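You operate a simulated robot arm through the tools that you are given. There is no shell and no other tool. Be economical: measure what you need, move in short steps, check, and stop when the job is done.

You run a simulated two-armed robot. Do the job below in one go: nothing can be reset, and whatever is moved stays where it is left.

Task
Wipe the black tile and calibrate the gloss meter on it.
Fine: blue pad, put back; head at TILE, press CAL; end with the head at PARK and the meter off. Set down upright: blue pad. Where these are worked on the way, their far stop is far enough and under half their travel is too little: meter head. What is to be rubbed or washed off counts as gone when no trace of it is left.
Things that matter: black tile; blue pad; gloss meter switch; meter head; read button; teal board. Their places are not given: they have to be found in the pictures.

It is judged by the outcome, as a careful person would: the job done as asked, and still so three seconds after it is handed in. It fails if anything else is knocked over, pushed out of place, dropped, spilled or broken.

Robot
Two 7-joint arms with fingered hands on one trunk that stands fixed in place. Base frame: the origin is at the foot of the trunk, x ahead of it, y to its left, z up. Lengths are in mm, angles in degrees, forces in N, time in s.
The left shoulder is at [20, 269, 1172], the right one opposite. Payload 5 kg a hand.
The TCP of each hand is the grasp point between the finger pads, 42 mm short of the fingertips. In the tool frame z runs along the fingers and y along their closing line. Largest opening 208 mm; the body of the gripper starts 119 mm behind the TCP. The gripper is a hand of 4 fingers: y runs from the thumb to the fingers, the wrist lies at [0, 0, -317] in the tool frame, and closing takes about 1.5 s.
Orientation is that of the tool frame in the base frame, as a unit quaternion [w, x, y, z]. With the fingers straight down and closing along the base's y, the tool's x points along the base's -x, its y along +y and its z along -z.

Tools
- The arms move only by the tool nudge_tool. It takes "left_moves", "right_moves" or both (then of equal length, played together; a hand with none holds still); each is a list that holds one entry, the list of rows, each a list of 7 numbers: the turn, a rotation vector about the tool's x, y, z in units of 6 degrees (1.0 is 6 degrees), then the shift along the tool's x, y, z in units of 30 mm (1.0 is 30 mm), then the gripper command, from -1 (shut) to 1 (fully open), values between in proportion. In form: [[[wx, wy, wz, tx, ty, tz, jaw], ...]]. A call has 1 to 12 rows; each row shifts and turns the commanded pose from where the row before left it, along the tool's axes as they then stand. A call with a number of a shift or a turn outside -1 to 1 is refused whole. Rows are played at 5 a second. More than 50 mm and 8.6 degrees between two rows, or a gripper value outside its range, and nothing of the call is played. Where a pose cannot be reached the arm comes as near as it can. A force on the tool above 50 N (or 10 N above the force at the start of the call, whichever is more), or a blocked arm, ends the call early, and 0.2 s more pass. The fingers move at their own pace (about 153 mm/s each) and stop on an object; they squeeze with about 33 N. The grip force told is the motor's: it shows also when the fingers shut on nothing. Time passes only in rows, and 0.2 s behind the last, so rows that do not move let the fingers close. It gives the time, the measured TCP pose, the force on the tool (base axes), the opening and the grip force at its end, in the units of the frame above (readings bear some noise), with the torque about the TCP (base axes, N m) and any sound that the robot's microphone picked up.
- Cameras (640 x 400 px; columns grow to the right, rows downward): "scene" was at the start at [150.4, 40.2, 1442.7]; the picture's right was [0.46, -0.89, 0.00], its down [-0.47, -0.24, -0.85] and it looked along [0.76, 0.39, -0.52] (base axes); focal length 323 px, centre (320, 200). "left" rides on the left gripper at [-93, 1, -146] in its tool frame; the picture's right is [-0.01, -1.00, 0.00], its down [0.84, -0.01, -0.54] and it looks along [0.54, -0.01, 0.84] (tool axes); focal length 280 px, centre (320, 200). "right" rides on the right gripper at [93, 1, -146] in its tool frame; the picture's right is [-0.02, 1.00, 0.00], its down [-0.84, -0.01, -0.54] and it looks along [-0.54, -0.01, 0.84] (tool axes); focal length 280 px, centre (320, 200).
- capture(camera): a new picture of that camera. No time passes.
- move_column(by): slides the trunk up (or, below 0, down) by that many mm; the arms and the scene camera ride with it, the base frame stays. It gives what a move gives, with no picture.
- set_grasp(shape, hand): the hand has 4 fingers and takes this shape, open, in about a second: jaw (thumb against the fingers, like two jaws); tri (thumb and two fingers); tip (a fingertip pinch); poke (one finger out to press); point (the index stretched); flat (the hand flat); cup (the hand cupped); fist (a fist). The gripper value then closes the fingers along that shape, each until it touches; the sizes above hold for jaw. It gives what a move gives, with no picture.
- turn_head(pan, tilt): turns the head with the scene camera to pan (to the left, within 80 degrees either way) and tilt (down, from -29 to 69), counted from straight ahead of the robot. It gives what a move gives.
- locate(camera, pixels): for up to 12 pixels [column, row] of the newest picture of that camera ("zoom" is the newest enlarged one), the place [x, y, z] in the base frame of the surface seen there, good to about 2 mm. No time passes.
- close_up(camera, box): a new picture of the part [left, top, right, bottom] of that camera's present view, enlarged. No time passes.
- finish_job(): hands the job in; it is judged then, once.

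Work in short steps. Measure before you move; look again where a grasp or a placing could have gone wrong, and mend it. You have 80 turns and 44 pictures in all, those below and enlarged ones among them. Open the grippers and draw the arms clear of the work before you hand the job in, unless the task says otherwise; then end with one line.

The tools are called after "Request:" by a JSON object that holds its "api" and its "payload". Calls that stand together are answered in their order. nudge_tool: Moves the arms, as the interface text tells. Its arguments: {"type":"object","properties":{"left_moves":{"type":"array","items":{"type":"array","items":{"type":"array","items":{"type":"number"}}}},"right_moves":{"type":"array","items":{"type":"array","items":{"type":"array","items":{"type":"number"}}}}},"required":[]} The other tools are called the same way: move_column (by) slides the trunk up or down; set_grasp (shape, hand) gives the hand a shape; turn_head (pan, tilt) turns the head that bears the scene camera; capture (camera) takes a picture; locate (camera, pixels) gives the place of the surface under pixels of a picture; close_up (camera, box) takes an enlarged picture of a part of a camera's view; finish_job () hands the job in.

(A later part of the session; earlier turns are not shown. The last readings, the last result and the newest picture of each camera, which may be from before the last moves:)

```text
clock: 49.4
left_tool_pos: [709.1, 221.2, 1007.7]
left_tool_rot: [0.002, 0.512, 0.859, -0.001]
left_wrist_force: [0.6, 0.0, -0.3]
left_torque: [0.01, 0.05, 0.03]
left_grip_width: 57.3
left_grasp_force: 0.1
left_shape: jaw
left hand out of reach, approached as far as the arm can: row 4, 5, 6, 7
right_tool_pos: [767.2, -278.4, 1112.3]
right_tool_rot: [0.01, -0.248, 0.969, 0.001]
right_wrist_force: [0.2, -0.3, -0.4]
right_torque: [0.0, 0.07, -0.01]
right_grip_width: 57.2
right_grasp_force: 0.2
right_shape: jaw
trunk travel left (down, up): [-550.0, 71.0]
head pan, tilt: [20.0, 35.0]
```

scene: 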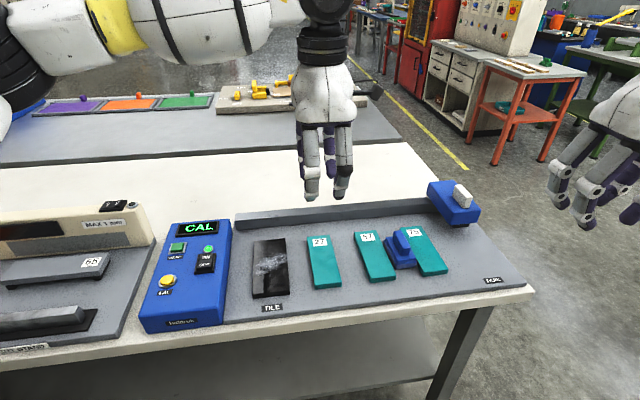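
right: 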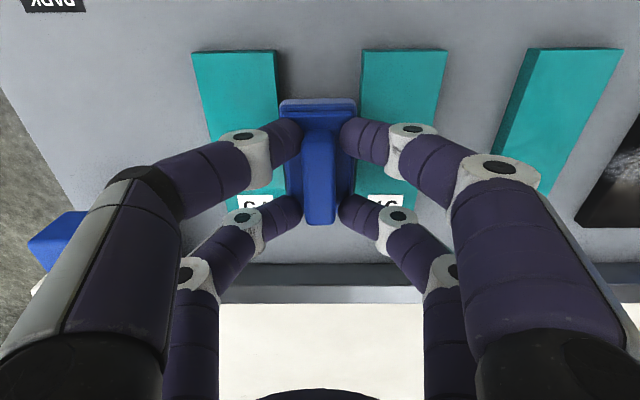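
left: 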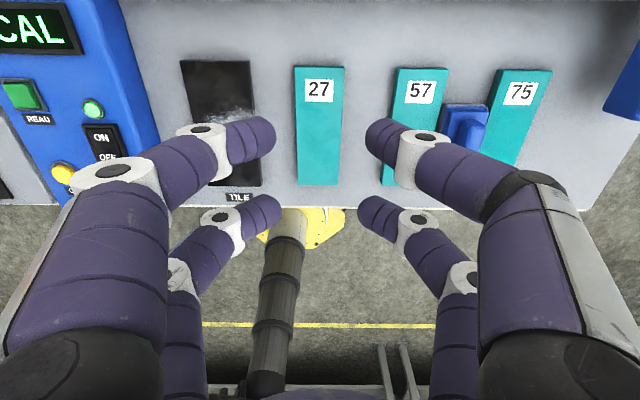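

Left's limit is u≈142, right's is u≈52–70: the overlap is the gap between the tile and board 27. I withdraw the left hand leftwards and bring the right back above the pad, to move it there.

Request:
{"api": "nudge_tool", "payload": {"left_moves": [[[0, 0, 0, 1, 0, -1, -0.45], [0, 0, 0, 1, 0, -1, -0.45], [0, 0, 0, 1, 0, -1, -0.45], [0, 0, 0, 1, 0, -1, -0.45], [0, 0, 0, 1, 0, 0, -0.45], [0, 0, 0, 1, 0, 0, -0.45], [0, 0, 0, 1, 0, 0, -0.45], [0, 0, 0, 1, 0, 0, -0.45], [0, 0, 0, 1, 0, 0, -0.45], [0, 0, 0, 1, 0, 0, -0.45], [0, 0, 0, 1, 0, 0, -0.45], [0, 0, 0, 1, 0, 0, -0.45]]], "right_moves": [[[0, 0, 0, 0, 0, 0, -0.45], [0, 0, 0, -0.49, 0.96, 0, -0.45], [0, 0, 0, -0.49, 0.96, 0, -0.45], [0, 0, 0, -0.49, 0.96, 0, -0.45], [0, 0, 0, -0.49, 0.96, 0, -0.45], [0, 0, 0, -0.49, 0.96, 0, -0.45], [0, 0, 0, -0.49, 0.96, 0, -0.45], [0, 0, 0, -0.49, 0.96, 0, -0.45], [0, 0, 0, -0.49, 0.96, 0, -0.45], [0, 0, 0, -0.49, 0.96, 0, -0.45], [0, 0, 0, -0.49, 0.96, 0, -0.45], [0, 0, 0, 0, 0, 0, -0.45]]]}}

Request:
{"api": "close_up", "payload": {"camera": "scene", "box": [220, 220, 350, 310]}}

```text
clock: 52.0
left_tool_pos: [537.9, 536.9, 1128.2]
left_tool_rot: [0.0, 0.512, 0.859, 0.0]
left_wrist_force: [-0.3, 0.5, -0.5]
left_torque: [0.02, -0.07, 0.05]
left_grip_width: 57.6
left_grasp_force: 0.2
left_shape: jaw
right_tool_pos: [759.2, 42.6, 1115.1]
right_tool_rot: [0.012, -0.249, 0.968, 0.002]
right_wrist_force: [-0.2, 0.1, -0.7]
right_torque: [-0.02, -0.01, 0.01]
right_grip_width: 57.1
right_grasp_force: 0.1
right_shape: jaw
trunk travel left (down, up): [-550.0, 71.0]
head pan, tilt: [20.0, 35.0]
```

```text
4.44 times, centred on (285, 265) of scene
```

zoom: 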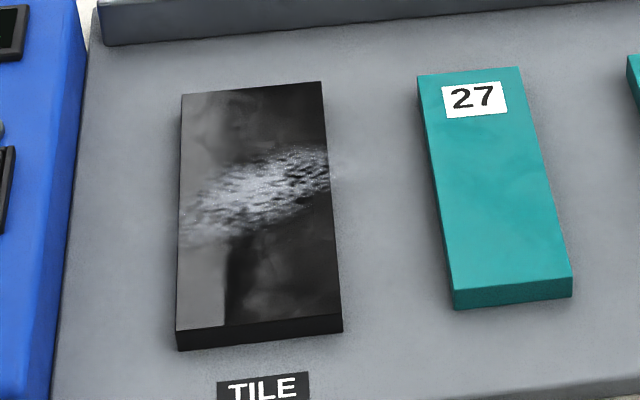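

I measure this gap and the smear's extent, and meanwhile I've the right hand above the pad again.

Request:
{"api": "locate", "payload": {"camera": "zoom", "pixels": [[320, 84], [341, 314], [339, 330], [420, 80], [451, 290], [453, 305], [190, 235], [320, 150], [325, 190], [240, 160], [182, 97], [178, 328]]}}

Request:
{"api": "nudge_tool", "payload": {"right_moves": [[[0, 0, 0, 0, 0, 1, -0.45], [0, 0, 0, 0, 0, 1, -0.45], [0, 0, 0, 0, 0.05, 1, -0.45], [0, 0, 0, 0, 0, 1, -0.45], [0, 0, 0, 0, 0, 1, -0.45], [0, 0, 0, 0, 0, 0.9, -0.45], [0, 0, 0, 0, 0, 0, -0.45]]]}}

Request:
{"api": "capture", "payload": {"camera": "right"}}

```text
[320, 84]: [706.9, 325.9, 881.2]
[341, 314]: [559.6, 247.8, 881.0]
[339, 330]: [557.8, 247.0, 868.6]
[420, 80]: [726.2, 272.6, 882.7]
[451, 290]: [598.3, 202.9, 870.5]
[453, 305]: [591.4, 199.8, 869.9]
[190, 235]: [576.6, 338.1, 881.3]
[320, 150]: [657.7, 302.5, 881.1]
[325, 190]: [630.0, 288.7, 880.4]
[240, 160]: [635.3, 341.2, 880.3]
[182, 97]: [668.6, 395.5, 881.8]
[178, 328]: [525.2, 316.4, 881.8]
```

```text
clock: 53.5
left_tool_pos: [536.9, 536.8, 1128.0]
left_tool_rot: [0.0, 0.512, 0.859, 0.0]
left_wrist_force: [0.0, -0.1, 0.4]
left_torque: [0.0, -0.02, 0.01]
left_grip_width: 57.0
left_grasp_force: 0.1
left_shape: jaw
right_tool_pos: [760.4, 46.9, 938.4]
right_tool_rot: [0.012, -0.249, 0.968, 0.001]
right_wrist_force: [-0.2, 0.4, -0.7]
right_torque: [0.02, 0.0, -0.03]
right_grip_width: 57.0
right_grasp_force: 0.0
right_shape: jaw
trunk travel left (down, up): [-550.0, 71.0]
head pan, tilt: [20.0, 35.0]
```

```text
21 pictures are left
```

right: 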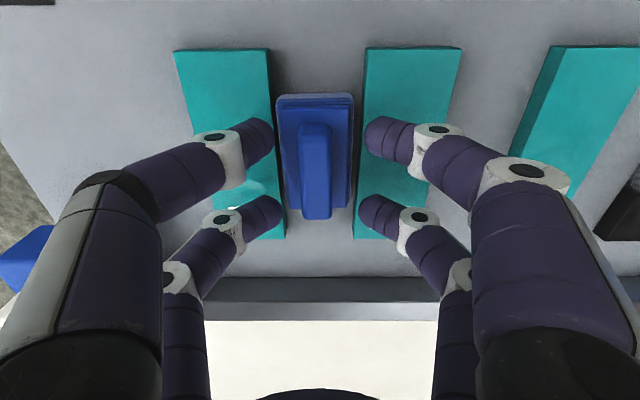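

The gap is only 57 mm (u 48–105), too tight, but tile and board 27 tops are level (881–882): the pad, lengthwise along u, can bridge them safely at u≈75. I re-grip with the right hand and lift.

Request:
{"api": "nudge_tool", "payload": {"right_moves": [[[0, 0, 0, 0, 0, 0.08, -0.7], [0, 0, 0, 0, 0, 0, -1], [0, 0, 0, 0, 0, 0, -1], [0, 0, 0, 0, 0, 0, -1], [0, 0, 0, 0, 0, 0, -1], [0, 0, 0, 0, 0, -0.4, -1], [0, 0, 0, 0, 0, -0.8, -1], [0, 0, 0, 0, 0, -0.8, -1], [0, 0, 0, 0, 0, -0.8, -1], [0, 0, 0, 0, 0, -0.3, -1], [0, 0, 0, 0, 0, 0, -1]]]}}

Request:
{"api": "nudge_tool", "payload": {"right_moves": [[[0, 0, -1, 0, 0, 0, -1], [0, 0, -1, 0, 0, 0, -1], [0, 0, -1, 0, 0, 0, -1], [0, 0, -1, 0, 0, 0, -1], [0, 0, -1, 0, 0, 0, -1], [0, 0, -1, 0, 0, 0, -1], [0, 0, -1, 0, 0, 0, -1], [0, 0, -1, 0, 0, 0, -1], [0, 0, -1, 0, 0, 0, -1], [0, 0, -1, 0, 0, 0, -1], [0, 0, -1, 0, 0, 0, -1], [0, 0, -1, 0, 0, 0, -1]]]}}

```text
clock: 56.0
left_tool_pos: [537.7, 536.2, 1129.0]
left_tool_rot: [0.0, 0.512, 0.859, 0.001]
left_wrist_force: [-0.9, -0.4, -0.5]
left_torque: [-0.04, 0.02, -0.02]
left_grip_width: 57.4
left_grasp_force: 0.0
left_shape: jaw
right_tool_pos: [759.2, 44.8, 1028.5]
right_tool_rot: [0.01, -0.248, 0.969, 0.0]
right_wrist_force: [0.1, 0.3, -0.6]
right_torque: [0.0, 0.05, -0.03]
right_grip_width: 26.2
right_grasp_force: 32.4
right_shape: jaw
trunk travel left (down, up): [-550.0, 71.0]
head pan, tilt: [20.0, 35.0]
```

```text
clock: 58.5
left_tool_pos: [536.9, 536.5, 1127.5]
left_tool_rot: [-0.001, 0.512, 0.859, 0.0]
left_wrist_force: [0.4, 0.3, -0.2]
left_torque: [-0.02, -0.01, 0.03]
left_grip_width: 57.4
left_grasp_force: 0.0
left_shape: jaw
right_tool_pos: [759.0, 44.8, 1028.5]
right_tool_rot: [-0.009, 0.771, -0.637, 0.006]
right_wrist_force: [-0.8, 0.2, -0.2]
right_torque: [0.0, 0.02, 0.04]
right_grip_width: 26.1
right_grasp_force: 32.8
right_shape: jaw
trunk travel left (down, up): [-550.0, 71.0]
head pan, tilt: [20.0, 35.0]
```

Continuing: finish yaw to ≈204°, correct tilt, and move to above (625,253), the bridging spot.

Request:
{"api": "nudge_tool", "payload": {"right_moves": [[[0, 0, -1, 0, 0, 0, -1], [0, 0, -1, 0, 0, 0, -1], [-0.18, -0.23, -0.2, 0, 0, 0, -1], [0, 0, 0, -0.9, 0.14, 0, -1], [0, 0, 0, -0.9, 0.14, 0, -1], [0, 0, 0, -0.9, 0.14, 0, -1], [0, 0, 0, -0.9, 0.14, 0, -1], [0, 0, 0, -0.9, 0.14, 0, -1], [0, 0, 0, -0.9, 0.14, 0, -1], [0, 0, 0, -0.9, 0.14, 0, -1], [0, 0, 0, -0.9, 0.14, 0, -1], [0, 0, 0, -0.9, 0.14, 0, -1]]]}}

```text
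clock: 61.1
left_tool_pos: [537.1, 538.1, 1128.6]
left_tool_rot: [0.0, 0.512, 0.859, 0.0]
left_wrist_force: [-0.6, -0.7, 0.2]
left_torque: [-0.09, -0.03, -0.05]
left_grip_width: 57.2
left_grasp_force: 0.1
left_shape: jaw
right_tool_pos: [624.1, 253.0, 1033.7]
right_tool_rot: [-0.007, 0.839, -0.545, -0.008]
right_wrist_force: [-0.5, 0.6, -1.0]
right_torque: [-0.04, -0.01, 0.02]
right_grip_width: 25.8
right_grasp_force: 32.9
right_shape: jaw
trunk travel left (down, up): [-550.0, 71.0]
head pan, tilt: [20.0, 35.0]
```

On target. I lower to just above, then check.

Request:
{"api": "nudge_tool", "payload": {"right_moves": [[[0, 0, 0, 0, 0, 0.8, -1], [0, 0, 0, 0, 0, 0.8, -1], [0, 0, 0, 0, 0, 0.6, -1], [0, 0, 0, 0, 0, 0.2, -1], [0, 0, 0, 0, 0, 0, -1]]]}}

Request:
{"api": "close_up", "payload": {"camera": "scene", "box": [220, 200, 400, 320]}}

```text
clock: 62.4
left_tool_pos: [536.6, 535.9, 1128.9]
left_tool_rot: [0.0, 0.512, 0.859, 0.0]
left_wrist_force: [-0.3, 1.1, 0.4]
left_torque: [0.03, 0.02, 0.0]
left_grip_width: 57.4
left_grasp_force: 0.0
left_shape: jaw
right_tool_pos: [625.2, 253.8, 963.1]
right_tool_rot: [-0.008, 0.839, -0.545, -0.008]
right_wrist_force: [1.3, 0.3, -1.0]
right_torque: [-0.02, 0.0, 0.01]
right_grip_width: 26.1
right_grasp_force: 32.9
right_shape: jaw
trunk travel left (down, up): [-550.0, 71.0]
head pan, tilt: [20.0, 35.0]
```

```text
3.33 times, centred on (310, 260) of scene
```

zoom: 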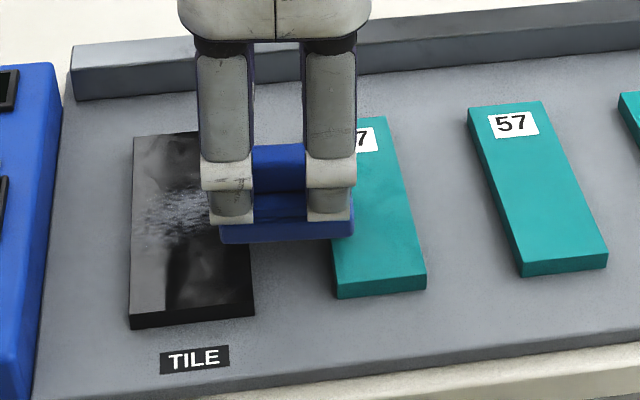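

It bridges well here. Before releasing, one cheap try: with this low height see whether the right arm can go the further 60 mm left over the tile.

Request:
{"api": "nudge_tool", "payload": {"right_moves": [[[0, 0, 0, -0.4, 0, -0.3, -1], [0, 0, 0.2, -0.5, 0, 0, -1], [0, 0, 0.3, -0.5, 0, 0, -1], [0, 0, 0.4, -0.5, 0, 0, -1]]]}}

```text
clock: 63.4
left_tool_pos: [538.4, 535.3, 1129.5]
left_tool_rot: [0.0, 0.513, 0.859, 0.0]
left_wrist_force: [0.3, -0.8, -0.2]
left_torque: [0.03, 0.03, 0.01]
left_grip_width: 57.7
left_grasp_force: 0.2
left_shape: jaw
right_tool_pos: [619.2, 290.0, 973.5]
right_tool_rot: [-0.008, 0.804, -0.595, -0.011]
right_wrist_force: [0.5, -0.9, -0.9]
right_torque: [0.04, 0.03, 0.0]
right_grip_width: 25.9
right_grasp_force: 32.9
right_shape: jaw
trunk travel left (down, up): [-550.0, 71.0]
head pan, tilt: [20.0, 35.0]
```

It went to u≈39 with no block. I keep going in small steps, relaxing yaw as I go.

Request:
{"api": "nudge_tool", "payload": {"right_moves": [[[0, 0, 0.6, -0.4, 0.08, 0, -1], [0, 0, 0.6, -0.4, 0.1, 0, -1], [0, 0, 0.6, -0.4, 0.12, 0, -1], [0, 0, 0.6, -0.4, 0.15, 0, -1], [0, 0, 0, 0, 0, 0, -1]]]}}

```text
clock: 64.8
left_tool_pos: [537.9, 535.6, 1130.1]
left_tool_rot: [0.0, 0.512, 0.859, 0.0]
left_wrist_force: [0.4, -0.4, -0.3]
left_torque: [0.11, 0.06, 0.0]
left_grip_width: 57.2
left_grasp_force: 0.1
left_shape: jaw
right_tool_pos: [664.2, 278.3, 987.1]
right_tool_rot: [0.013, -0.693, 0.72, 0.02]
right_wrist_force: [-0.3, -1.2, -1.4]
right_torque: [0.03, 0.04, 0.02]
right_grip_width: 25.9
right_grasp_force: 32.7
right_shape: jaw
right hand out of reach, approached as far as the arm can: row 4
trunk travel left (down, up): [-550.0, 71.0]
head pan, tilt: [20.0, 35.0]
stopped in row 5 (right hand): the arm was blocked; the commanded pose is now the measured one
```

Limit confirmed at u≈35; back to the bridging hand-over. I return to above (625,253) with yaw 204° and level.

Request:
{"api": "nudge_tool", "payload": {"right_moves": [[[0, 0, 0, 0.6, 0.25, -0.3, -1], [0, 0, 0, 0.6, 0.25, -0.3, -1], [0, 0, 0, 0.6, 0.25, 0, -1], [0, 0, -1, 0, 0, 0, -1], [0, 0, -1, 0, 0, 0, -1], [0, 0, -1, 0, 0, 0, -1], [0, 0, -1, 0, 0, 0, -1], [-0.08, 0.24, -0.4, 0, 0, 0, -1], [0, 0, 0, -0.53, 0.04, 0, -1], [0, 0, 0, -0.53, 0.04, 0, -1], [0, 0, 0, 0, 0, 0, -1]]]}}

```text
clock: 67.2
left_tool_pos: [536.4, 535.3, 1128.7]
left_tool_rot: [0.001, 0.512, 0.859, 0.0]
left_wrist_force: [-0.4, 0.3, 0.3]
left_torque: [0.06, -0.01, -0.01]
left_grip_width: 57.4
left_grasp_force: 0.2
left_shape: jaw
right_tool_pos: [618.2, 256.1, 1002.1]
right_tool_rot: [-0.007, 0.841, -0.54, -0.007]
right_wrist_force: [0.6, 0.1, -0.2]
right_torque: [0.04, -0.02, 0.0]
right_grip_width: 26.0
right_grasp_force: 32.6
right_shape: jaw
trunk travel left (down, up): [-550.0, 71.0]
head pan, tilt: [20.0, 35.0]
```

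Now lower onto tile/board 27 (u≈75), with small final steps.

Request:
{"api": "nudge_tool", "payload": {"right_moves": [[[0, 0, 0, 0.23, 0, 0.6, -1], [0, 0, 0, 0, 0, 0.6, -1], [0, 0, 0, 0, 0, 0.3, -1], [0, 0, 0, 0, 0, 0.1, -1], [0, 0, 0, 0, 0, 0.06, -1], [0, 0, 0, 0, 0, 0, -1]]]}}

```text
clock: 68.5
left_tool_pos: [537.7, 536.6, 1128.6]
left_tool_rot: [0.001, 0.512, 0.859, 0.0]
left_wrist_force: [0.6, 0.0, 0.7]
left_torque: [0.01, 0.01, 0.0]
left_grip_width: 57.4
left_grasp_force: 0.1
left_shape: jaw
right_tool_pos: [621.6, 251.2, 953.5]
right_tool_rot: [-0.007, 0.841, -0.54, -0.007]
right_wrist_force: [0.3, 1.3, -1.0]
right_torque: [-0.04, 0.03, -0.03]
right_grip_width: 25.6
right_grasp_force: 33.2
right_shape: jaw
trunk travel left (down, up): [-550.0, 71.0]
head pan, tilt: [20.0, 35.0]
```

No contact yet at 953.5; a few more mm, then release and rise.

Request:
{"api": "nudge_tool", "payload": {"right_moves": [[[0, 0, 0, 0, 0, 0.06, -1], [0, 0, 0, 0, 0, 0.06, -1], [0, 0, 0, 0, 0, 0, -1]]]}}

```text
clock: 69.3
left_tool_pos: [536.6, 536.8, 1130.4]
left_tool_rot: [0.001, 0.513, 0.858, 0.0]
left_wrist_force: [0.3, 0.3, 0.5]
left_torque: [-0.02, 0.0, 0.0]
left_grip_width: 57.3
left_grasp_force: 0.1
left_shape: jaw
right_tool_pos: [621.4, 251.1, 952.5]
right_tool_rot: [-0.008, 0.842, -0.54, -0.007]
right_wrist_force: [2.2, 0.3, 32.2]
right_torque: [-1.01, -0.24, 0.07]
right_grip_width: 26.0
right_grasp_force: 32.8
right_shape: jaw
trunk travel left (down, up): [-550.0, 71.0]
head pan, tilt: [20.0, 35.0]
```

Firm contact at 952.5. I ease up slightly, open, and lift off.

Request:
{"api": "nudge_tool", "payload": {"right_moves": [[[0, 0, 0, 0, 0, -0.05, -0.8], [0, 0, 0, 0, 0, 0, -0.6], [0, 0, 0, 0, 0, 0, -0.45], [0, 0, 0, 0, 0, 0, -0.45], [0, 0, 0, 0, 0, -0.5, -0.45], [0, 0, 0, 0, 0, -1, -0.45], [0, 0, 0, 0, 0, -1, -0.45], [0, 0, 0, 0, 0, -1, -0.45], [0, 0, 0, 0.9, 0, -0.9, -0.45], [0, 0, 0, 1, 0, 0, -0.45], [0, 0, 0, 1, 0, 0, -0.45], [0, 0, 0, 1, 0, 0, -0.45]]]}}

Request:
{"api": "nudge_tool", "payload": {"right_moves": [[[0, 0, 0, 1, 0, 0, -0.45], [0, 0, 0, 1, 0, 0, -0.45], [0, 0, 0, 1, 0, 0, -0.45], [0, 0, 0, 1, 0, 0, -0.45], [0, 0, 0, 1, 0, 0, -0.45], [0, 0, 0, 1, 0, 0, -0.45], [0, 0, 0, 1, 0, 0, -0.45], [0, 0, 0, 1, 0, 0, -0.45], [0, 0, 0, 1, 0, 0, -0.45], [0, 0, 0, 1, 0, 0, -0.45], [0, 0, 0, 1, 0, 0, -0.45], [0, 0, 0, 1, 0, 0, -0.45]]]}}

Request:
{"api": "close_up", "payload": {"camera": "scene", "box": [220, 200, 400, 320]}}

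```text
clock: 72.0
left_tool_pos: [537.5, 536.8, 1129.4]
left_tool_rot: [0.001, 0.512, 0.859, -0.001]
left_wrist_force: [-0.7, -0.1, 1.1]
left_torque: [0.08, 0.04, 0.0]
left_grip_width: 57.2
left_grasp_force: 0.0
left_shape: jaw
right_tool_pos: [671.5, 142.6, 1080.4]
right_tool_rot: [-0.006, 0.842, -0.54, -0.007]
right_wrist_force: [0.2, 0.3, -0.4]
right_torque: [0.01, 0.03, -0.02]
right_grip_width: 56.9
right_grasp_force: 0.1
right_shape: jaw
trunk travel left (down, up): [-550.0, 71.0]
head pan, tilt: [20.0, 35.0]
```

```text
clock: 74.5
left_tool_pos: [536.6, 536.6, 1129.4]
left_tool_rot: [0.0, 0.511, 0.859, 0.001]
left_wrist_force: [-0.2, 0.1, 0.3]
left_torque: [0.1, -0.01, -0.02]
left_grip_width: 57.4
left_grasp_force: 0.1
left_shape: jaw
right_tool_pos: [820.9, -185.2, 1074.2]
right_tool_rot: [-0.007, 0.841, -0.541, -0.007]
right_wrist_force: [-0.6, -0.2, 0.4]
right_torque: [0.02, 0.03, 0.03]
right_grip_width: 56.9
right_grasp_force: 0.0
right_shape: jaw
trunk travel left (down, up): [-550.0, 71.0]
head pan, tilt: [20.0, 35.0]
```

```text
3.33 times, centred on (310, 260) of scene
```

zoom: 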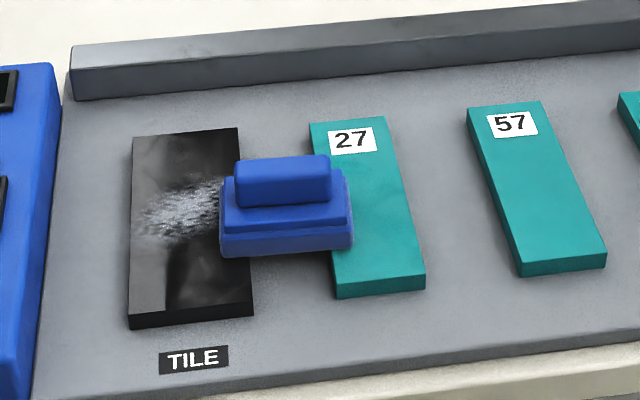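

Pad sits stably bridging. Now the left hand goes above it (621.5,251), yaw 24.6°.

Request:
{"api": "nudge_tool", "payload": {"left_moves": [[[0, 0, 0.63, 0, 0, 0, -0.45], [0, 0, 0, -0.98, -0.14, 0, -0.45], [0, 0, 0, -0.98, -0.14, 0, -0.45], [0, 0, 0, -0.98, -0.14, 0, -0.45], [0, 0, 0, -0.98, -0.14, 0, -0.45], [0, 0, 0, -0.98, -0.14, 0, -0.45], [0, 0, 0, -0.98, -0.14, 0, -0.45], [0, 0, 0, -0.98, -0.14, 0.5, -0.45], [0, 0, 0, -0.98, -0.14, 1, -0.45], [0, 0, 0, -0.98, -0.14, 1, -0.45], [0, 0, 0, -0.98, -0.14, 1, -0.45], [0, 0, 0, 0, 0, 1, -0.45]]]}}

Request:
{"api": "capture", "payload": {"camera": "left"}}

```text
clock: 77.2
left_tool_pos: [621.4, 251.4, 993.6]
left_tool_rot: [-0.001, 0.54, 0.841, -0.001]
left_wrist_force: [1.0, 0.6, 0.3]
left_torque: [-0.06, 0.03, 0.02]
left_grip_width: 57.3
left_grasp_force: 0.0
left_shape: jaw
right_tool_pos: [820.1, -182.9, 1073.8]
right_tool_rot: [-0.007, 0.841, -0.54, -0.008]
right_wrist_force: [0.6, 0.3, 0.0]
right_torque: [-0.12, 0.03, 0.02]
right_grip_width: 56.9
right_grasp_force: 0.1
right_shape: jaw
trunk travel left (down, up): [-550.0, 71.0]
head pan, tilt: [20.0, 35.0]
```

```text
18 pictures are left
```

left: 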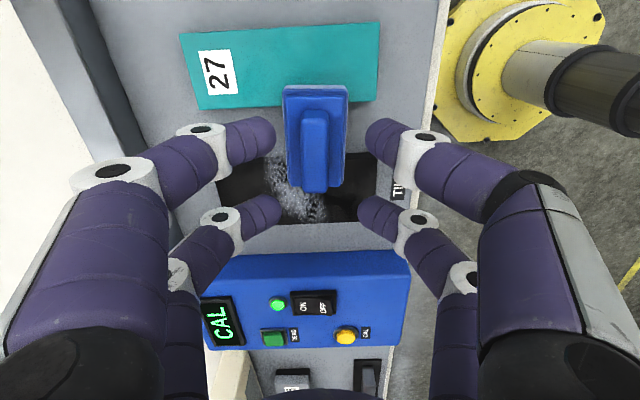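

Aligned. Descend 41 mm and close.

Request:
{"api": "nudge_tool", "payload": {"left_moves": [[[0, 0, 0, 0, 0, 0.6, -0.45], [0, 0, 0, 0, 0, 0.5, -0.45], [0, 0, 0, 0, 0, 0.25, -0.45], [0, 0, 0, 0, 0, 0, -0.7], [0, 0, 0, 0, 0, 0, -1], [0, 0, 0, 0, 0, 0, -1], [0, 0, 0, 0, 0, 0, -1], [0, 0, 0, 0, 0, 0, -1], [0, 0, 0, 0, 0, -0.3, -1], [0, 0, 0, 0, 0, -0.3, -1], [0, 0, 0, 0, 0, 0, -1]]]}}

```text
clock: 79.5
left_tool_pos: [622.1, 250.8, 971.1]
left_tool_rot: [0.0, 0.541, 0.841, 0.001]
left_wrist_force: [0.4, 0.1, -1.4]
left_torque: [-0.01, -0.03, -0.02]
left_grip_width: 20.4
left_grasp_force: 33.1
left_shape: jaw
right_tool_pos: [819.1, -183.6, 1073.9]
right_tool_rot: [-0.007, 0.841, -0.54, -0.007]
right_wrist_force: [-0.1, -1.2, -0.1]
right_torque: [0.04, 0.01, 0.04]
right_grip_width: 56.9
right_grasp_force: 0.1
right_shape: jaw
trunk travel left (down, up): [-550.0, 71.0]
head pan, tilt: [20.0, 35.0]
```

Grip width 20 mm differs from the right's 26; I check visually.

Request:
{"api": "close_up", "payload": {"camera": "scene", "box": [220, 180, 400, 300]}}

```text
3.33 times, centred on (310, 240) of scene
```

zoom: 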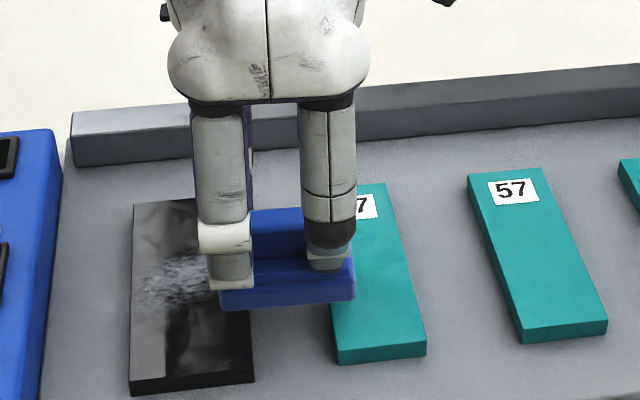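

Held level. I align yaw with the tile, move over it (u≈9, v≈640) and descend close to contact.

Request:
{"api": "nudge_tool", "payload": {"left_moves": [[[0, 0, -0.63, 0, 0, 0, -1], [0, 0, 0, 0.73, -0.3, 0, -1], [0, 0, 0, 0.73, -0.3, 0, -1], [0, 0, 0, 0.73, -0.29, 0, -1], [0, 0, 0, 0, 0, 0.3, -1], [0, 0, 0, 0, 0, 0.3, -1], [0, 0, 0, 0, 0, 0, -1]]]}}

```text
clock: 81.2
left_tool_pos: [567.0, 296.8, 952.5]
left_tool_rot: [0.0, 0.512, 0.859, 0.0]
left_wrist_force: [0.2, 0.1, -0.8]
left_torque: [0.04, 0.02, 0.02]
left_grip_width: 20.2
left_grasp_force: 32.9
left_shape: jaw
right_tool_pos: [819.4, -185.0, 1073.4]
right_tool_rot: [-0.007, 0.842, -0.54, -0.007]
right_wrist_force: [-0.6, 0.1, -0.2]
right_torque: [0.05, -0.01, 0.04]
right_grip_width: 57.1
right_grasp_force: 0.0
right_shape: jaw
trunk travel left (down, up): [-550.0, 71.0]
head pan, tilt: [20.0, 35.0]
```

Not in contact yet; I step down 1.5 mm at a time.

Request:
{"api": "nudge_tool", "payload": {"left_moves": [[[0, 0, 0, 0, 0, 0.05, -1], [0, 0, 0, 0, 0, 0.05, -1], [0, 0, 0, 0, 0, 0, -1]]]}}

```text
clock: 82.0
left_tool_pos: [566.3, 296.2, 952.6]
left_tool_rot: [0.002, 0.512, 0.859, 0.001]
left_wrist_force: [0.3, 1.4, 31.1]
left_torque: [1.16, 0.54, 0.06]
left_grip_width: 20.7
left_grasp_force: 33.1
left_shape: jaw
right_tool_pos: [819.9, -185.0, 1074.3]
right_tool_rot: [-0.007, 0.842, -0.54, -0.007]
right_wrist_force: [-0.9, -0.3, -0.6]
right_torque: [-0.03, 0.02, -0.02]
right_grip_width: 56.7
right_grasp_force: 0.2
right_shape: jaw
trunk travel left (down, up): [-550.0, 71.0]
head pan, tilt: [20.0, 35.0]
```

Contact 31 N. I ease to a moderate press and stroke toward the rail (v 640→755) and back.

Request:
{"api": "nudge_tool", "payload": {"left_moves": [[[0, 0, 0, 0, 0, -0.04, -1], [0, 0, 0, 0, 0.5, 0, -1], [0, 0, 0, 0, 0.5, 0, -1], [0, 0, 0, 0, 0.5, 0, -1], [0, 0, 0, 0, 0.5, 0, -1], [0, 0, 0, 0, 0.5, 0, -1], [0, 0, 0, 0, 0.5, 0, -1], [0, 0, 0, 0, 0.5, 0, -1], [0, 0, 0, 0, 0.4, 0, -1], [0, 0, 0, 0, 0, 0, -1]]]}}

Request:
{"api": "nudge_tool", "payload": {"left_moves": [[[0, 0, 0, 0, -0.5, 0, -1], [0, 0, 0, 0, -0.5, 0, -1], [0, 0, 0, 0, -0.5, 0, -1], [0, 0, 0, 0, -0.5, 0, -1], [0, 0, 0, 0, -0.5, 0, -1], [0, 0, 0, 0, -0.5, 0, -1], [0, 0, 0, 0, -0.5, 0, -1], [0, 0, 0, 0, -0.4, 0, -1], [0, 0, 0, 0, 0, 0, -1]]]}}

Request:
{"api": "close_up", "payload": {"camera": "scene", "box": [220, 200, 350, 310]}}

```text
clock: 84.2
left_tool_pos: [668.7, 350.2, 952.1]
left_tool_rot: [0.0, 0.512, 0.859, 0.001]
left_wrist_force: [-8.3, -4.8, 22.5]
left_torque: [0.38, 0.97, 0.45]
left_grip_width: 20.7
left_grasp_force: 32.5
left_shape: jaw
right_tool_pos: [820.4, -185.6, 1074.7]
right_tool_rot: [-0.007, 0.841, -0.54, -0.007]
right_wrist_force: [-0.5, 0.2, -0.4]
right_torque: [0.03, 0.02, 0.01]
right_grip_width: 57.1
right_grasp_force: 0.2
right_shape: jaw
trunk travel left (down, up): [-550.0, 71.0]
head pan, tilt: [20.0, 35.0]
```

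```text
clock: 86.2
left_tool_pos: [567.1, 297.3, 951.7]
left_tool_rot: [0.0, 0.512, 0.859, 0.001]
left_wrist_force: [7.0, 4.2, 19.4]
left_torque: [1.04, -0.5, -0.36]
left_grip_width: 20.3
left_grasp_force: 33.1
left_shape: jaw
right_tool_pos: [819.5, -184.0, 1074.7]
right_tool_rot: [-0.007, 0.841, -0.54, -0.007]
right_wrist_force: [0.5, 0.0, -0.3]
right_torque: [0.02, -0.02, -0.01]
right_grip_width: 56.9
right_grasp_force: 0.1
right_shape: jaw
trunk travel left (down, up): [-550.0, 71.0]
head pan, tilt: [20.0, 35.0]
```

```text
3.64 times, centred on (285, 255) of scene
```

zoom: 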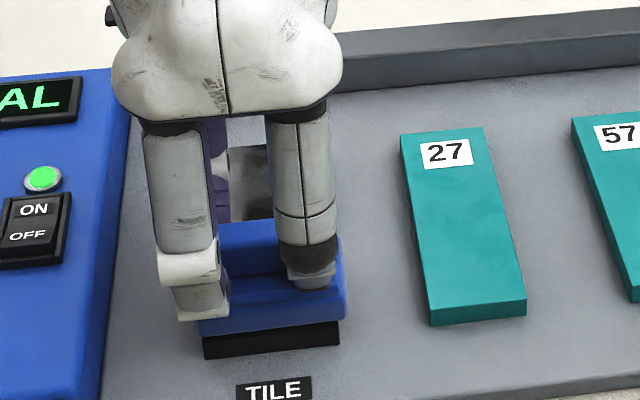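

Wiping works (friction ≈9 N). Two more passes with small sideways offsets, then lift and move the pad aside to inspect.

Request:
{"api": "nudge_tool", "payload": {"left_moves": [[[0, 0, 0, 0.25, 0, 0, -1], [0, 0, 0, 0, 0.5, 0, -1], [0, 0, 0, 0, 0.5, 0, -1], [0, 0, 0, 0, 0.5, 0, -1], [0, 0, 0, 0, 0.5, 0, -1], [0, 0, 0, 0, 0.5, 0, -1], [0, 0, 0, 0, 0.5, 0, -1], [0, 0, 0, 0, 0.5, 0, -1], [0, 0, 0, 0, 0.5, 0, -1], [0, 0, 0, -0.45, 0, 0, -1]]]}}

Request:
{"api": "nudge_tool", "payload": {"left_moves": [[[0, 0, 0, 0, -0.5, 0, -1], [0, 0, 0, 0, -0.5, 0, -1], [0, 0, 0, 0, -0.5, 0, -1], [0, 0, 0, 0, -0.5, 0, -1], [0, 0, 0, 0, -0.5, 0, -1], [0, 0, 0, 0, -0.5, 0, -1], [0, 0, 0, 0, -0.5, 0, -1], [0, 0, 0, 0, -0.5, 0, -1], [0, 0, 0, 0.2, 0, -0.7, -1], [0, 0, 0, 0, 0, -1, -1], [0, 0, 0, -1, 0, -0.2, -1], [0, 0, 0, -1, 0, 0, -1]]]}}

Request:
{"api": "close_up", "payload": {"camera": "scene", "box": [220, 200, 350, 310]}}

```text
clock: 88.3
left_tool_pos: [673.3, 350.0, 952.2]
left_tool_rot: [0.001, 0.512, 0.859, 0.001]
left_wrist_force: [-1.4, 7.3, 17.1]
left_torque: [0.92, 0.2, 0.04]
left_grip_width: 20.4
left_grasp_force: 33.6
left_shape: jaw
right_tool_pos: [820.6, -185.4, 1074.6]
right_tool_rot: [-0.007, 0.841, -0.54, -0.006]
right_wrist_force: [-0.2, -0.5, -0.9]
right_torque: [0.07, 0.0, 0.03]
right_grip_width: 57.1
right_grasp_force: 0.1
right_shape: jaw
trunk travel left (down, up): [-550.0, 71.0]
head pan, tilt: [20.0, 35.0]
```

```text
clock: 91.0
left_tool_pos: [594.4, 244.4, 1007.4]
left_tool_rot: [0.0, 0.513, 0.859, 0.0]
left_wrist_force: [0.3, -0.4, -0.3]
left_torque: [0.03, 0.03, 0.0]
left_grip_width: 20.0
left_grasp_force: 33.3
left_shape: jaw
right_tool_pos: [820.8, -183.4, 1072.9]
right_tool_rot: [-0.007, 0.841, -0.54, -0.007]
right_wrist_force: [0.0, -0.4, -0.6]
right_torque: [-0.02, 0.06, -0.04]
right_grip_width: 57.0
right_grasp_force: 0.0
right_shape: jaw
trunk travel left (down, up): [-550.0, 71.0]
head pan, tilt: [20.0, 35.0]
```

```text
3.64 times, centred on (285, 255) of scene
```

zoom: 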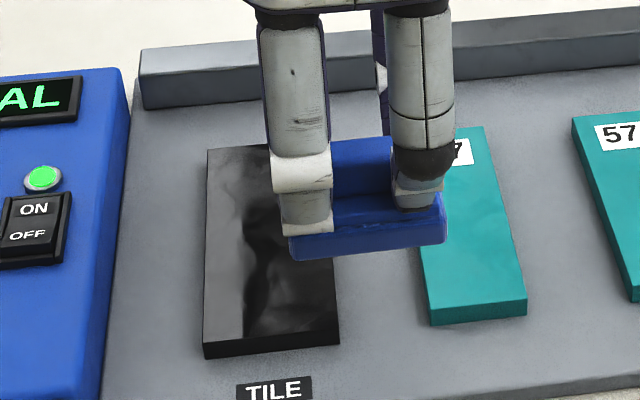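

The visible tile is clean. I set the pad back on the bridging spot (u≈75, v≈662, yaw 24.6°) with the left hand.

Request:
{"api": "nudge_tool", "payload": {"left_moves": [[[0, 0, 0.63, -0.26, 0.75, 0, -1], [0, 0, 0, 0, 0, 0.6, -1], [0, 0, 0, 0, 0, 0.6, -1], [0, 0, 0, 0, 0, 0.4, -1], [0, 0, 0, 0, 0, 0.15, -1], [0, 0, 0, 0, 0, 0, -1]]]}}

```text
clock: 92.3
left_tool_pos: [619.6, 247.4, 954.9]
left_tool_rot: [0.0, 0.541, 0.841, 0.0]
left_wrist_force: [0.4, -1.0, -0.8]
left_torque: [-0.01, 0.03, 0.01]
left_grip_width: 20.1
left_grasp_force: 33.1
left_shape: jaw
right_tool_pos: [820.6, -184.2, 1074.6]
right_tool_rot: [-0.007, 0.842, -0.54, -0.008]
right_wrist_force: [0.9, -0.7, 0.3]
right_torque: [0.0, 0.02, -0.04]
right_grip_width: 56.8
right_grasp_force: 0.1
right_shape: jaw
trunk travel left (down, up): [-550.0, 71.0]
head pan, tilt: [20.0, 35.0]
```

Down the last 2 mm, release, lift, retreat left.

Request:
{"api": "nudge_tool", "payload": {"left_moves": [[[0, 0, 0, 0, 0, 0.05, -1], [0, 0, 0, 0, 0, 0.02, -1], [0, 0, 0, 0, 0, 0, -0.8], [0, 0, 0, 0, 0, 0, -0.6], [0, 0, 0, 0, 0, 0, -0.45], [0, 0, 0, 0, 0, 0, -0.45], [0, 0, 0, 0, 0, -0.5, -0.45], [0, 0, 0, 0, 0, -1, -0.45], [0, 0, 0, 0, 0, -1, -0.45], [0, 0, 0, 0, 0, -1, -0.45], [0, 0, 0, 1, 0, -1, -0.45], [0, 0, 0, 1, 0, 0, -0.45]]]}}

Request:
{"api": "nudge_tool", "payload": {"left_moves": [[[0, 0, 0, 1, 0, 0, -0.45], [0, 0, 0, 1, 0, 0, -0.45], [0, 0, 0, 1, 0, 0, -0.45], [0, 0, 0, 1, 0, 0, -0.45], [0, 0, 0, 1, 0, 0, -0.45], [0, 0, 0, 1, 0, 0, -0.45], [0, 0, 0, 1, 0, 0, -0.45], [0, 0, 0, 1, 0, 0, -0.45], [0, 0, 0, 1, 0, 0, -0.45], [0, 0, 0, 1, 0, 0, -0.45], [0, 0, 0, 1, 0, 0, -0.45], [0, 0, 0, 1, 0, 0, -0.45]]], "right_moves": [[[0, 0, 0, -1, 0, 0, -0.45], [0, 0, 0, -1, 0, 0, -0.45], [0, 0, 0, -1, 0, 0, -0.45], [0, 0, 0, -1, 0, 0, -0.45], [0, 0, 0, -1, 0, 0, -0.45], [0, 0, 0, -1, 0, 0, -0.45], [0, 0, 0, -1, 0, 0, -0.45], [0, 0, 0, -1, 0, 0, -0.45], [0, 0, 0, -1, 0, 0, -0.45], [0, 0, 0, -1, 0, 0, -0.45], [0, 0, 0, -1, 0, 0, -0.45], [0, 0, 0, -1, 0, 0, -0.45]]]}}

Request:
{"api": "close_up", "payload": {"camera": "scene", "box": [220, 190, 350, 310]}}

```text
clock: 95.0
left_tool_pos: [593.9, 302.3, 1089.7]
left_tool_rot: [-0.001, 0.54, 0.841, -0.001]
left_wrist_force: [0.4, -0.2, -0.7]
left_torque: [-0.04, 0.05, 0.02]
left_grip_width: 56.8
left_grasp_force: 0.0
left_shape: jaw
right_tool_pos: [821.0, -182.8, 1073.5]
right_tool_rot: [-0.006, 0.842, -0.54, -0.007]
right_wrist_force: [0.3, 1.2, 0.5]
right_torque: [-0.11, 0.02, -0.01]
right_grip_width: 56.8
right_grasp_force: 0.0
right_shape: jaw
trunk travel left (down, up): [-550.0, 71.0]
head pan, tilt: [20.0, 35.0]
```

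```text
clock: 97.5
left_tool_pos: [442.5, 631.9, 1088.1]
left_tool_rot: [0.001, 0.54, 0.842, 0.0]
left_wrist_force: [-0.3, 0.9, -0.8]
left_torque: [-0.16, -0.05, -0.03]
left_grip_width: 57.0
left_grasp_force: 0.1
left_shape: jaw
right_tool_pos: [670.2, 146.6, 1080.4]
right_tool_rot: [-0.006, 0.842, -0.539, -0.007]
right_wrist_force: [-0.4, 1.6, 0.3]
right_torque: [-0.23, -0.09, 0.02]
right_grip_width: 56.9
right_grasp_force: 0.1
right_shape: jaw
trunk travel left (down, up): [-550.0, 71.0]
head pan, tilt: [20.0, 35.0]
```

```text
3.33 times, centred on (285, 250) of scene
```

zoom: 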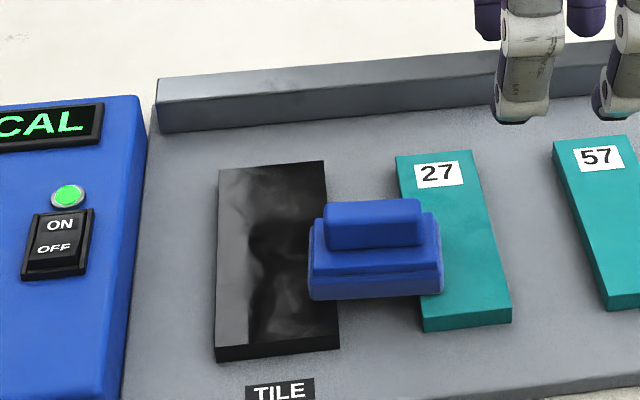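

Tile is clean. The right hand re-approaches the pad at (619.6,247.4).

Request:
{"api": "nudge_tool", "payload": {"right_moves": [[[0, 0, 0, -0.94, 0.03, 0, -0.45], [0, 0, 0, -0.94, 0.03, 0, -0.45], [0, 0, 0, -0.94, 0.03, 0, -0.45], [0, 0, 0, -0.94, 0.03, 0, -0.45], [0, 0, 0, 0, 0, 1, -0.45], [0, 0, 0, 0, 0, 1, -0.45], [0, 0, 0, 0, 0, 1, -0.45], [0, 0, 0, 0, 0, 0.6, -0.45], [0, 0, 0, 0, 0, 0, -0.45]]]}}

```text
clock: 99.5
left_tool_pos: [444.1, 630.0, 1089.1]
left_tool_rot: [-0.001, 0.54, 0.842, 0.0]
left_wrist_force: [-0.2, 0.1, -0.9]
left_torque: [0.01, 0.0, 0.01]
left_grip_width: 56.8
left_grasp_force: 0.0
left_shape: jaw
right_tool_pos: [621.1, 245.7, 975.9]
right_tool_rot: [-0.006, 0.842, -0.54, -0.007]
right_wrist_force: [0.6, 0.1, -0.7]
right_torque: [0.0, -0.03, 0.03]
right_grip_width: 57.1
right_grasp_force: 0.1
right_shape: jaw
trunk travel left (down, up): [-550.0, 71.0]
head pan, tilt: [20.0, 35.0]
```

Within 2 mm. Descend to 953, close and lift to ~1030.

Request:
{"api": "nudge_tool", "payload": {"right_moves": [[[0, 0, 0, -0.05, 0, 0.5, -0.45], [0, 0, 0, 0, 0, 0.26, -0.45], [0, 0, 0, 0, 0, 0, -0.7], [0, 0, 0, 0, 0, 0, -1], [0, 0, 0, 0, 0, 0, -1], [0, 0, 0, 0, 0, 0, -1], [0, 0, 0, 0, 0, 0, -1], [0, 0, 0, 0, 0, -0.4, -1], [0, 0, 0, 0, 0, -0.7, -1], [0, 0, 0, 0, 0, -0.7, -1], [0, 0, 0, 0, 0, -0.4, -1]]]}}

Request:
{"api": "close_up", "payload": {"camera": "scene", "box": [220, 180, 380, 310]}}

```text
clock: 102.0
left_tool_pos: [444.3, 630.2, 1088.2]
left_tool_rot: [0.0, 0.54, 0.842, 0.0]
left_wrist_force: [-0.1, -0.4, 0.0]
left_torque: [0.0, 0.03, 0.0]
left_grip_width: 56.6
left_grasp_force: 0.1
left_shape: jaw
right_tool_pos: [619.5, 246.7, 1018.4]
right_tool_rot: [-0.006, 0.842, -0.54, -0.007]
right_wrist_force: [0.3, -0.4, -1.3]
right_torque: [0.02, -0.01, 0.01]
right_grip_width: 23.4
right_grasp_force: 32.9
right_shape: jaw
trunk travel left (down, up): [-550.0, 71.0]
head pan, tilt: [20.0, 35.0]
```

```text
3.08 times, centred on (300, 245) of scene
```

zoom: 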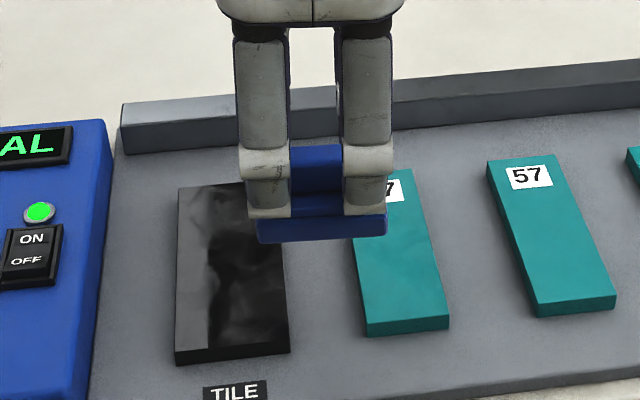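

Held; tile fully clean. Carry the pad back to its home (811.5,-142).

Request:
{"api": "nudge_tool", "payload": {"right_moves": [[[0, 0, -0.35, 0.9, 0, 0, -1], [0, 0, 0, 0.96, 0, 0, -1], [0, 0, 0, 0.96, 0, 0, -1], [0, 0, 0, 0.96, 0, 0, -1], [0, 0, 0, 0.96, 0, 0, -1], [0, 0, 0, 0.96, 0, 0, -1], [0, 0, 0, 0.96, 0, 0, -1], [0, 0, 0, 0.96, 0, 0, -1]]]}}

Request:
{"api": "nudge_tool", "payload": {"right_moves": [[[0, 0, 0, 0.96, 0, 0, -1], [0, 0, 0, 0.96, 0, 0, -1], [0, 0, 0, 0.96, 0, 0, -1], [0, 0, 0, 0.96, 0, 0, -1], [0, 0, 0, 0.96, 0, 0, -1], [0, 0, 0, 0.96, 0, 0, -1], [0, 0, 0, 0.96, 0, 0, -1], [0, 0, 0, 0, 0, 0, -1]]]}}

```text
clock: 103.8
left_tool_pos: [444.8, 629.2, 1089.4]
left_tool_rot: [0.0, 0.54, 0.842, 0.0]
left_wrist_force: [0.6, -0.3, 0.6]
left_torque: [0.08, 0.0, 0.02]
left_grip_width: 56.8
left_grasp_force: 0.0
left_shape: jaw
right_tool_pos: [721.5, 41.7, 1014.1]
right_tool_rot: [-0.006, 0.851, -0.525, -0.007]
right_wrist_force: [-0.4, 0.6, -1.4]
right_torque: [0.04, 0.02, -0.01]
right_grip_width: 23.0
right_grasp_force: 33.0
right_shape: jaw
trunk travel left (down, up): [-550.0, 71.0]
head pan, tilt: [20.0, 35.0]
```

```text
clock: 105.5
left_tool_pos: [442.6, 631.3, 1088.7]
left_tool_rot: [0.001, 0.54, 0.841, 0.0]
left_wrist_force: [0.4, 0.4, 0.1]
left_torque: [-0.05, -0.07, 0.0]
left_grip_width: 56.8
left_grasp_force: 0.1
left_shape: jaw
right_tool_pos: [812.6, -135.8, 1010.6]
right_tool_rot: [-0.006, 0.851, -0.524, -0.006]
right_wrist_force: [-0.3, 0.0, -0.7]
right_torque: [-0.08, -0.01, -0.03]
right_grip_width: 22.9
right_grasp_force: 33.3
right_shape: jaw
trunk travel left (down, up): [-550.0, 71.0]
head pan, tilt: [20.0, 35.0]
```

Correct 6 mm and lower to just at contact (z≈937).

Request:
{"api": "nudge_tool", "payload": {"right_moves": [[[0, 0, 0, 0.16, 0.12, 0.8, -1], [0, 0, 0, 0, 0, 0.8, -1], [0, 0, 0, 0, 0, 0.5, -1], [0, 0, 0, 0, 0, 0.2, -1], [0, 0, 0, 0, 0, 0.08, -1], [0, 0, 0, 0, 0, 0, -1]]]}}

```text
clock: 107.0
left_tool_pos: [444.6, 629.9, 1089.9]
left_tool_rot: [0.0, 0.54, 0.842, 0.0]
left_wrist_force: [0.8, -0.2, -0.3]
left_torque: [-0.04, -0.01, -0.03]
left_grip_width: 56.8
left_grasp_force: 0.0
left_shape: jaw
right_tool_pos: [811.5, -142.0, 939.2]
right_tool_rot: [-0.007, 0.851, -0.525, -0.008]
right_wrist_force: [0.2, -0.1, -0.8]
right_torque: [-0.03, 0.01, -0.03]
right_grip_width: 22.9
right_grasp_force: 33.3
right_shape: jaw
trunk travel left (down, up): [-550.0, 71.0]
head pan, tilt: [20.0, 35.0]
```

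No contact yet; 2.5 mm more, release and rise.

Request:
{"api": "nudge_tool", "payload": {"right_moves": [[[0, 0, 0, 0, 0, 0.05, -1], [0, 0, 0, 0, 0, 0.04, -1], [0, 0, 0, 0, 0, 0, -0.85], [0, 0, 0, 0, 0, 0, -0.6], [0, 0, 0, 0, 0, 0, -0.45], [0, 0, 0, 0, 0, 0, -0.45], [0, 0, 0, 0, 0, -0.5, -0.45], [0, 0, 0, 0, 0, -1, -0.45], [0, 0, 0, 0, 0, -1, -0.45], [0, 0, 0, 0, 0, -1, -0.45], [0, 0, 0, 0, 0, -1, -0.45], [0, 0, 0, 0, 0, 0, -0.45]]]}}

Request:
{"api": "capture", "payload": {"camera": "scene"}}

```text
clock: 109.5
left_tool_pos: [444.8, 631.3, 1089.1]
left_tool_rot: [0.0, 0.54, 0.842, 0.0]
left_wrist_force: [0.7, 0.3, 0.8]
left_torque: [0.01, -0.03, -0.02]
left_grip_width: 56.7
left_grasp_force: 0.0
left_shape: jaw
right_tool_pos: [813.1, -145.3, 1070.6]
right_tool_rot: [-0.006, 0.851, -0.525, -0.006]
right_wrist_force: [-0.1, -0.8, -0.2]
right_torque: [0.03, 0.08, 0.03]
right_grip_width: 56.8
right_grasp_force: 0.0
right_shape: jaw
trunk travel left (down, up): [-550.0, 71.0]
head pan, tilt: [20.0, 35.0]
```

```text
12 pictures are left
```

scene: 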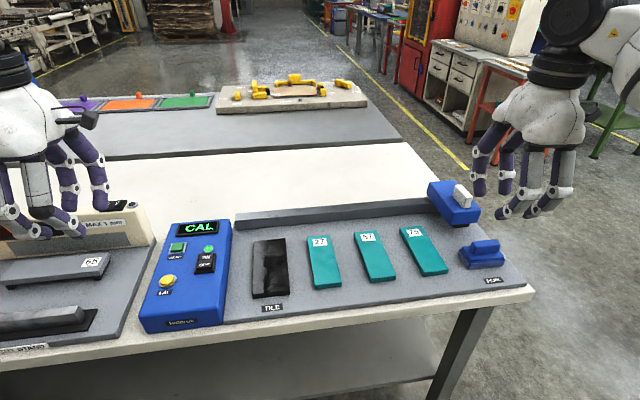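

Pad is home. Next the right hand turns back to yaw ≈118° to straddle the head's white knob with a forward tilt.

Request:
{"api": "nudge_tool", "payload": {"right_moves": [[[0, 0, 1, 0, 0, 0, -0.45], [0, 0, 1, 0, 0, 0, -0.45], [0, 0, 1, 0, 0, 0, -0.45], [0, 0, 1, 0, 0, 0, -0.45], [0, 0, 1, 0, 0, 0, -0.45], [0, 0, 1, 0, 0, 0, -0.45], [0, 0, 1, 0, 0, 0, -0.45], [0, 0, 1, 0, 0, 0, -0.45], [0, 0, 1, 0, 0, 0, -0.45], [0, 0, 1, 0, 0, 0, -0.45], [0, 0, 1, 0, 0, 0, -0.45], [0, 0, 1, 0, 0, 0, -0.45]]]}}

Request:
{"api": "nudge_tool", "payload": {"right_moves": [[[0, 0, 1, 0, 0, 0, -0.45], [0, 0, 1, 0, 0, 0, -0.45], [0, 0, 0.7, 0, 0, 0, -0.45], [0, -1, 0, 0, 0, 0, -0.45], [0, -1, 0, 0, 0, 0, -0.45], [0, -1, 0, 0, 0, 0, -0.45], [0, -1, 0, 0, 0, 0, -0.45], [0, -0.2, 0, 0, 0, 0, -0.45], [0, 0, 0, 0, 0, 0, -0.45]]]}}

```text
clock: 112.2
left_tool_pos: [443.5, 631.2, 1090.0]
left_tool_rot: [0.0, 0.54, 0.841, 0.001]
left_wrist_force: [0.3, -0.2, -0.2]
left_torque: [-0.02, -0.02, 0.01]
left_grip_width: 56.6
left_grasp_force: 0.1
left_shape: jaw
right_tool_pos: [811.1, -144.3, 1070.9]
right_tool_rot: [0.001, -0.38, 0.925, 0.009]
right_wrist_force: [-0.3, 0.6, -0.2]
right_torque: [-0.03, 0.0, -0.02]
right_grip_width: 57.1
right_grasp_force: 0.1
right_shape: jaw
trunk travel left (down, up): [-550.0, 71.0]
head pan, tilt: [20.0, 35.0]
```

```text
clock: 114.2
left_tool_pos: [443.4, 631.3, 1090.2]
left_tool_rot: [0.0, 0.54, 0.842, 0.0]
left_wrist_force: [-1.1, -0.2, 0.2]
left_torque: [0.0, -0.01, -0.01]
left_grip_width: 56.6
left_grasp_force: 0.1
left_shape: jaw
right_tool_pos: [811.0, -144.1, 1070.8]
right_tool_rot: [0.212, -0.238, 0.946, 0.063]
right_wrist_force: [0.0, 0.5, 0.0]
right_torque: [0.04, -0.01, 0.0]
right_grip_width: 57.0
right_grasp_force: 0.0
right_shape: jaw
trunk travel left (down, up): [-550.0, 71.0]
head pan, tilt: [20.0, 35.0]
```

Tilt is toward the rail as intended. I advance over the knob at height, then look.

Request:
{"api": "nudge_tool", "payload": {"right_moves": [[[0, 0, 0, -0.83, 0.02, 0.39, -0.45], [0, 0, 0, -0.83, 0.02, 0.39, -0.45], [0, 0, 0, -0.83, 0.02, 0.39, -0.45], [0, 0, 0, -0.83, 0.02, 0.39, -0.45], [0, 0, 0, -0.83, 0.02, 0.39, -0.45], [0, 0, 0, 0, 0, 0, -0.45]]]}}

Request:
{"api": "capture", "payload": {"camera": "right"}}

```text
clock: 115.5
left_tool_pos: [445.0, 630.9, 1090.2]
left_tool_rot: [-0.001, 0.54, 0.841, 0.001]
left_wrist_force: [-0.3, -0.8, -0.3]
left_torque: [0.05, 0.03, 0.01]
left_grip_width: 56.8
left_grasp_force: 0.1
left_shape: jaw
right_tool_pos: [931.1, -79.2, 1072.3]
right_tool_rot: [0.212, -0.237, 0.946, 0.063]
right_wrist_force: [0.7, -1.0, 0.5]
right_torque: [0.04, 0.03, 0.03]
right_grip_width: 56.8
right_grasp_force: 0.1
right_shape: jaw
trunk travel left (down, up): [-550.0, 71.0]
head pan, tilt: [20.0, 35.0]
```

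```text
11 pictures are left
```

right: 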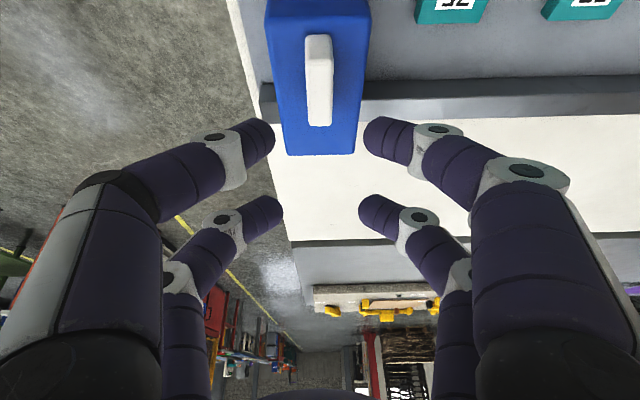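

Knob is centred (col 318). I check its v extent before descending.

Request:
{"api": "locate", "payload": {"camera": "right", "pixels": [[318, 45], [318, 85], [318, 121], [318, 145], [308, 80], [330, 80], [345, 140]]}}

```text
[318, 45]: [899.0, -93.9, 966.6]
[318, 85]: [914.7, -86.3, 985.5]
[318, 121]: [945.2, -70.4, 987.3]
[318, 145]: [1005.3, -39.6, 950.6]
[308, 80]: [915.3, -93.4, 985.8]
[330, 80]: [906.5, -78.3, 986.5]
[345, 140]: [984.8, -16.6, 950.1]
```

Knob spans v 746–800, top 987. I descend 68 mm to straddle it.

Request:
{"api": "nudge_tool", "payload": {"right_moves": [[[0, 0, 0, 0.32, 0.12, 0.68, -0.45], [0, 0, 0, 0.32, 0, 0.68, -0.45], [0, 0, 0, 0.28, 0, 0.6, -0.45], [0, 0, 0, 0, 0, 0, -0.55], [0, 0, 0, 0, 0, 0, -0.55]]]}}

Request:
{"api": "close_up", "payload": {"camera": "scene", "box": [400, 130, 560, 280]}}

```text
clock: 116.8
left_tool_pos: [443.1, 629.6, 1088.8]
left_tool_rot: [0.001, 0.541, 0.841, 0.001]
left_wrist_force: [0.2, -0.5, 0.4]
left_torque: [0.0, 0.02, -0.02]
left_grip_width: 56.8
left_grasp_force: 0.0
left_shape: jaw
right_tool_pos: [928.6, -71.7, 1008.1]
right_tool_rot: [0.211, -0.239, 0.946, 0.063]
right_wrist_force: [0.0, -0.5, -0.1]
right_torque: [0.01, -0.01, -0.01]
right_grip_width: 47.2
right_grasp_force: 0.1
right_shape: jaw
trunk travel left (down, up): [-550.0, 71.0]
head pan, tilt: [20.0, 35.0]
```

```text
2.67 times, centred on (480, 205) of scene
```

zoom: 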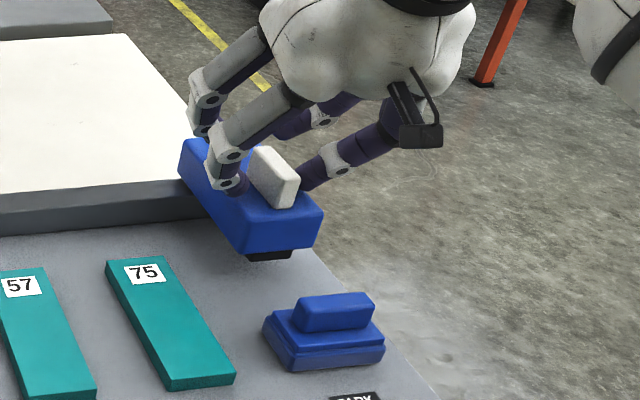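

Straddled. I push left (−u) in a first short run and check the force.

Request:
{"api": "nudge_tool", "payload": {"right_moves": [[[0, 0, 0, 0, 0.4, 0.01, -0.55], [0, 0, 0, 0, 0.6, 0.01, -0.55], [0, 0, 0, 0, 0.8, 0.02, -0.55], [0, 0, 0, 0, 0.8, 0.02, -0.55], [0, 0, 0, 0, 0.8, 0.02, -0.55], [0, 0, 0, 0, 0.8, 0.02, -0.55], [0, 0, 0, 0, 0.8, 0.02, -0.55], [0, 0, 0, 0, 0.8, 0.02, -0.55]]]}}

```text
clock: 118.5
left_tool_pos: [444.1, 630.3, 1088.1]
left_tool_rot: [0.0, 0.54, 0.842, 0.001]
left_wrist_force: [0.0, 0.6, 0.8]
left_torque: [-0.1, -0.07, -0.03]
left_grip_width: 56.8
left_grasp_force: 0.1
left_shape: jaw
right_tool_pos: [846.0, 84.1, 1007.1]
right_tool_rot: [0.211, -0.239, 0.946, 0.063]
right_wrist_force: [-0.5, 0.8, 0.8]
right_torque: [-0.07, -0.01, -0.02]
right_grip_width: 47.4
right_grasp_force: 0.1
right_shape: jaw
trunk travel left (down, up): [-550.0, 71.0]
head pan, tilt: [20.0, 35.0]
```

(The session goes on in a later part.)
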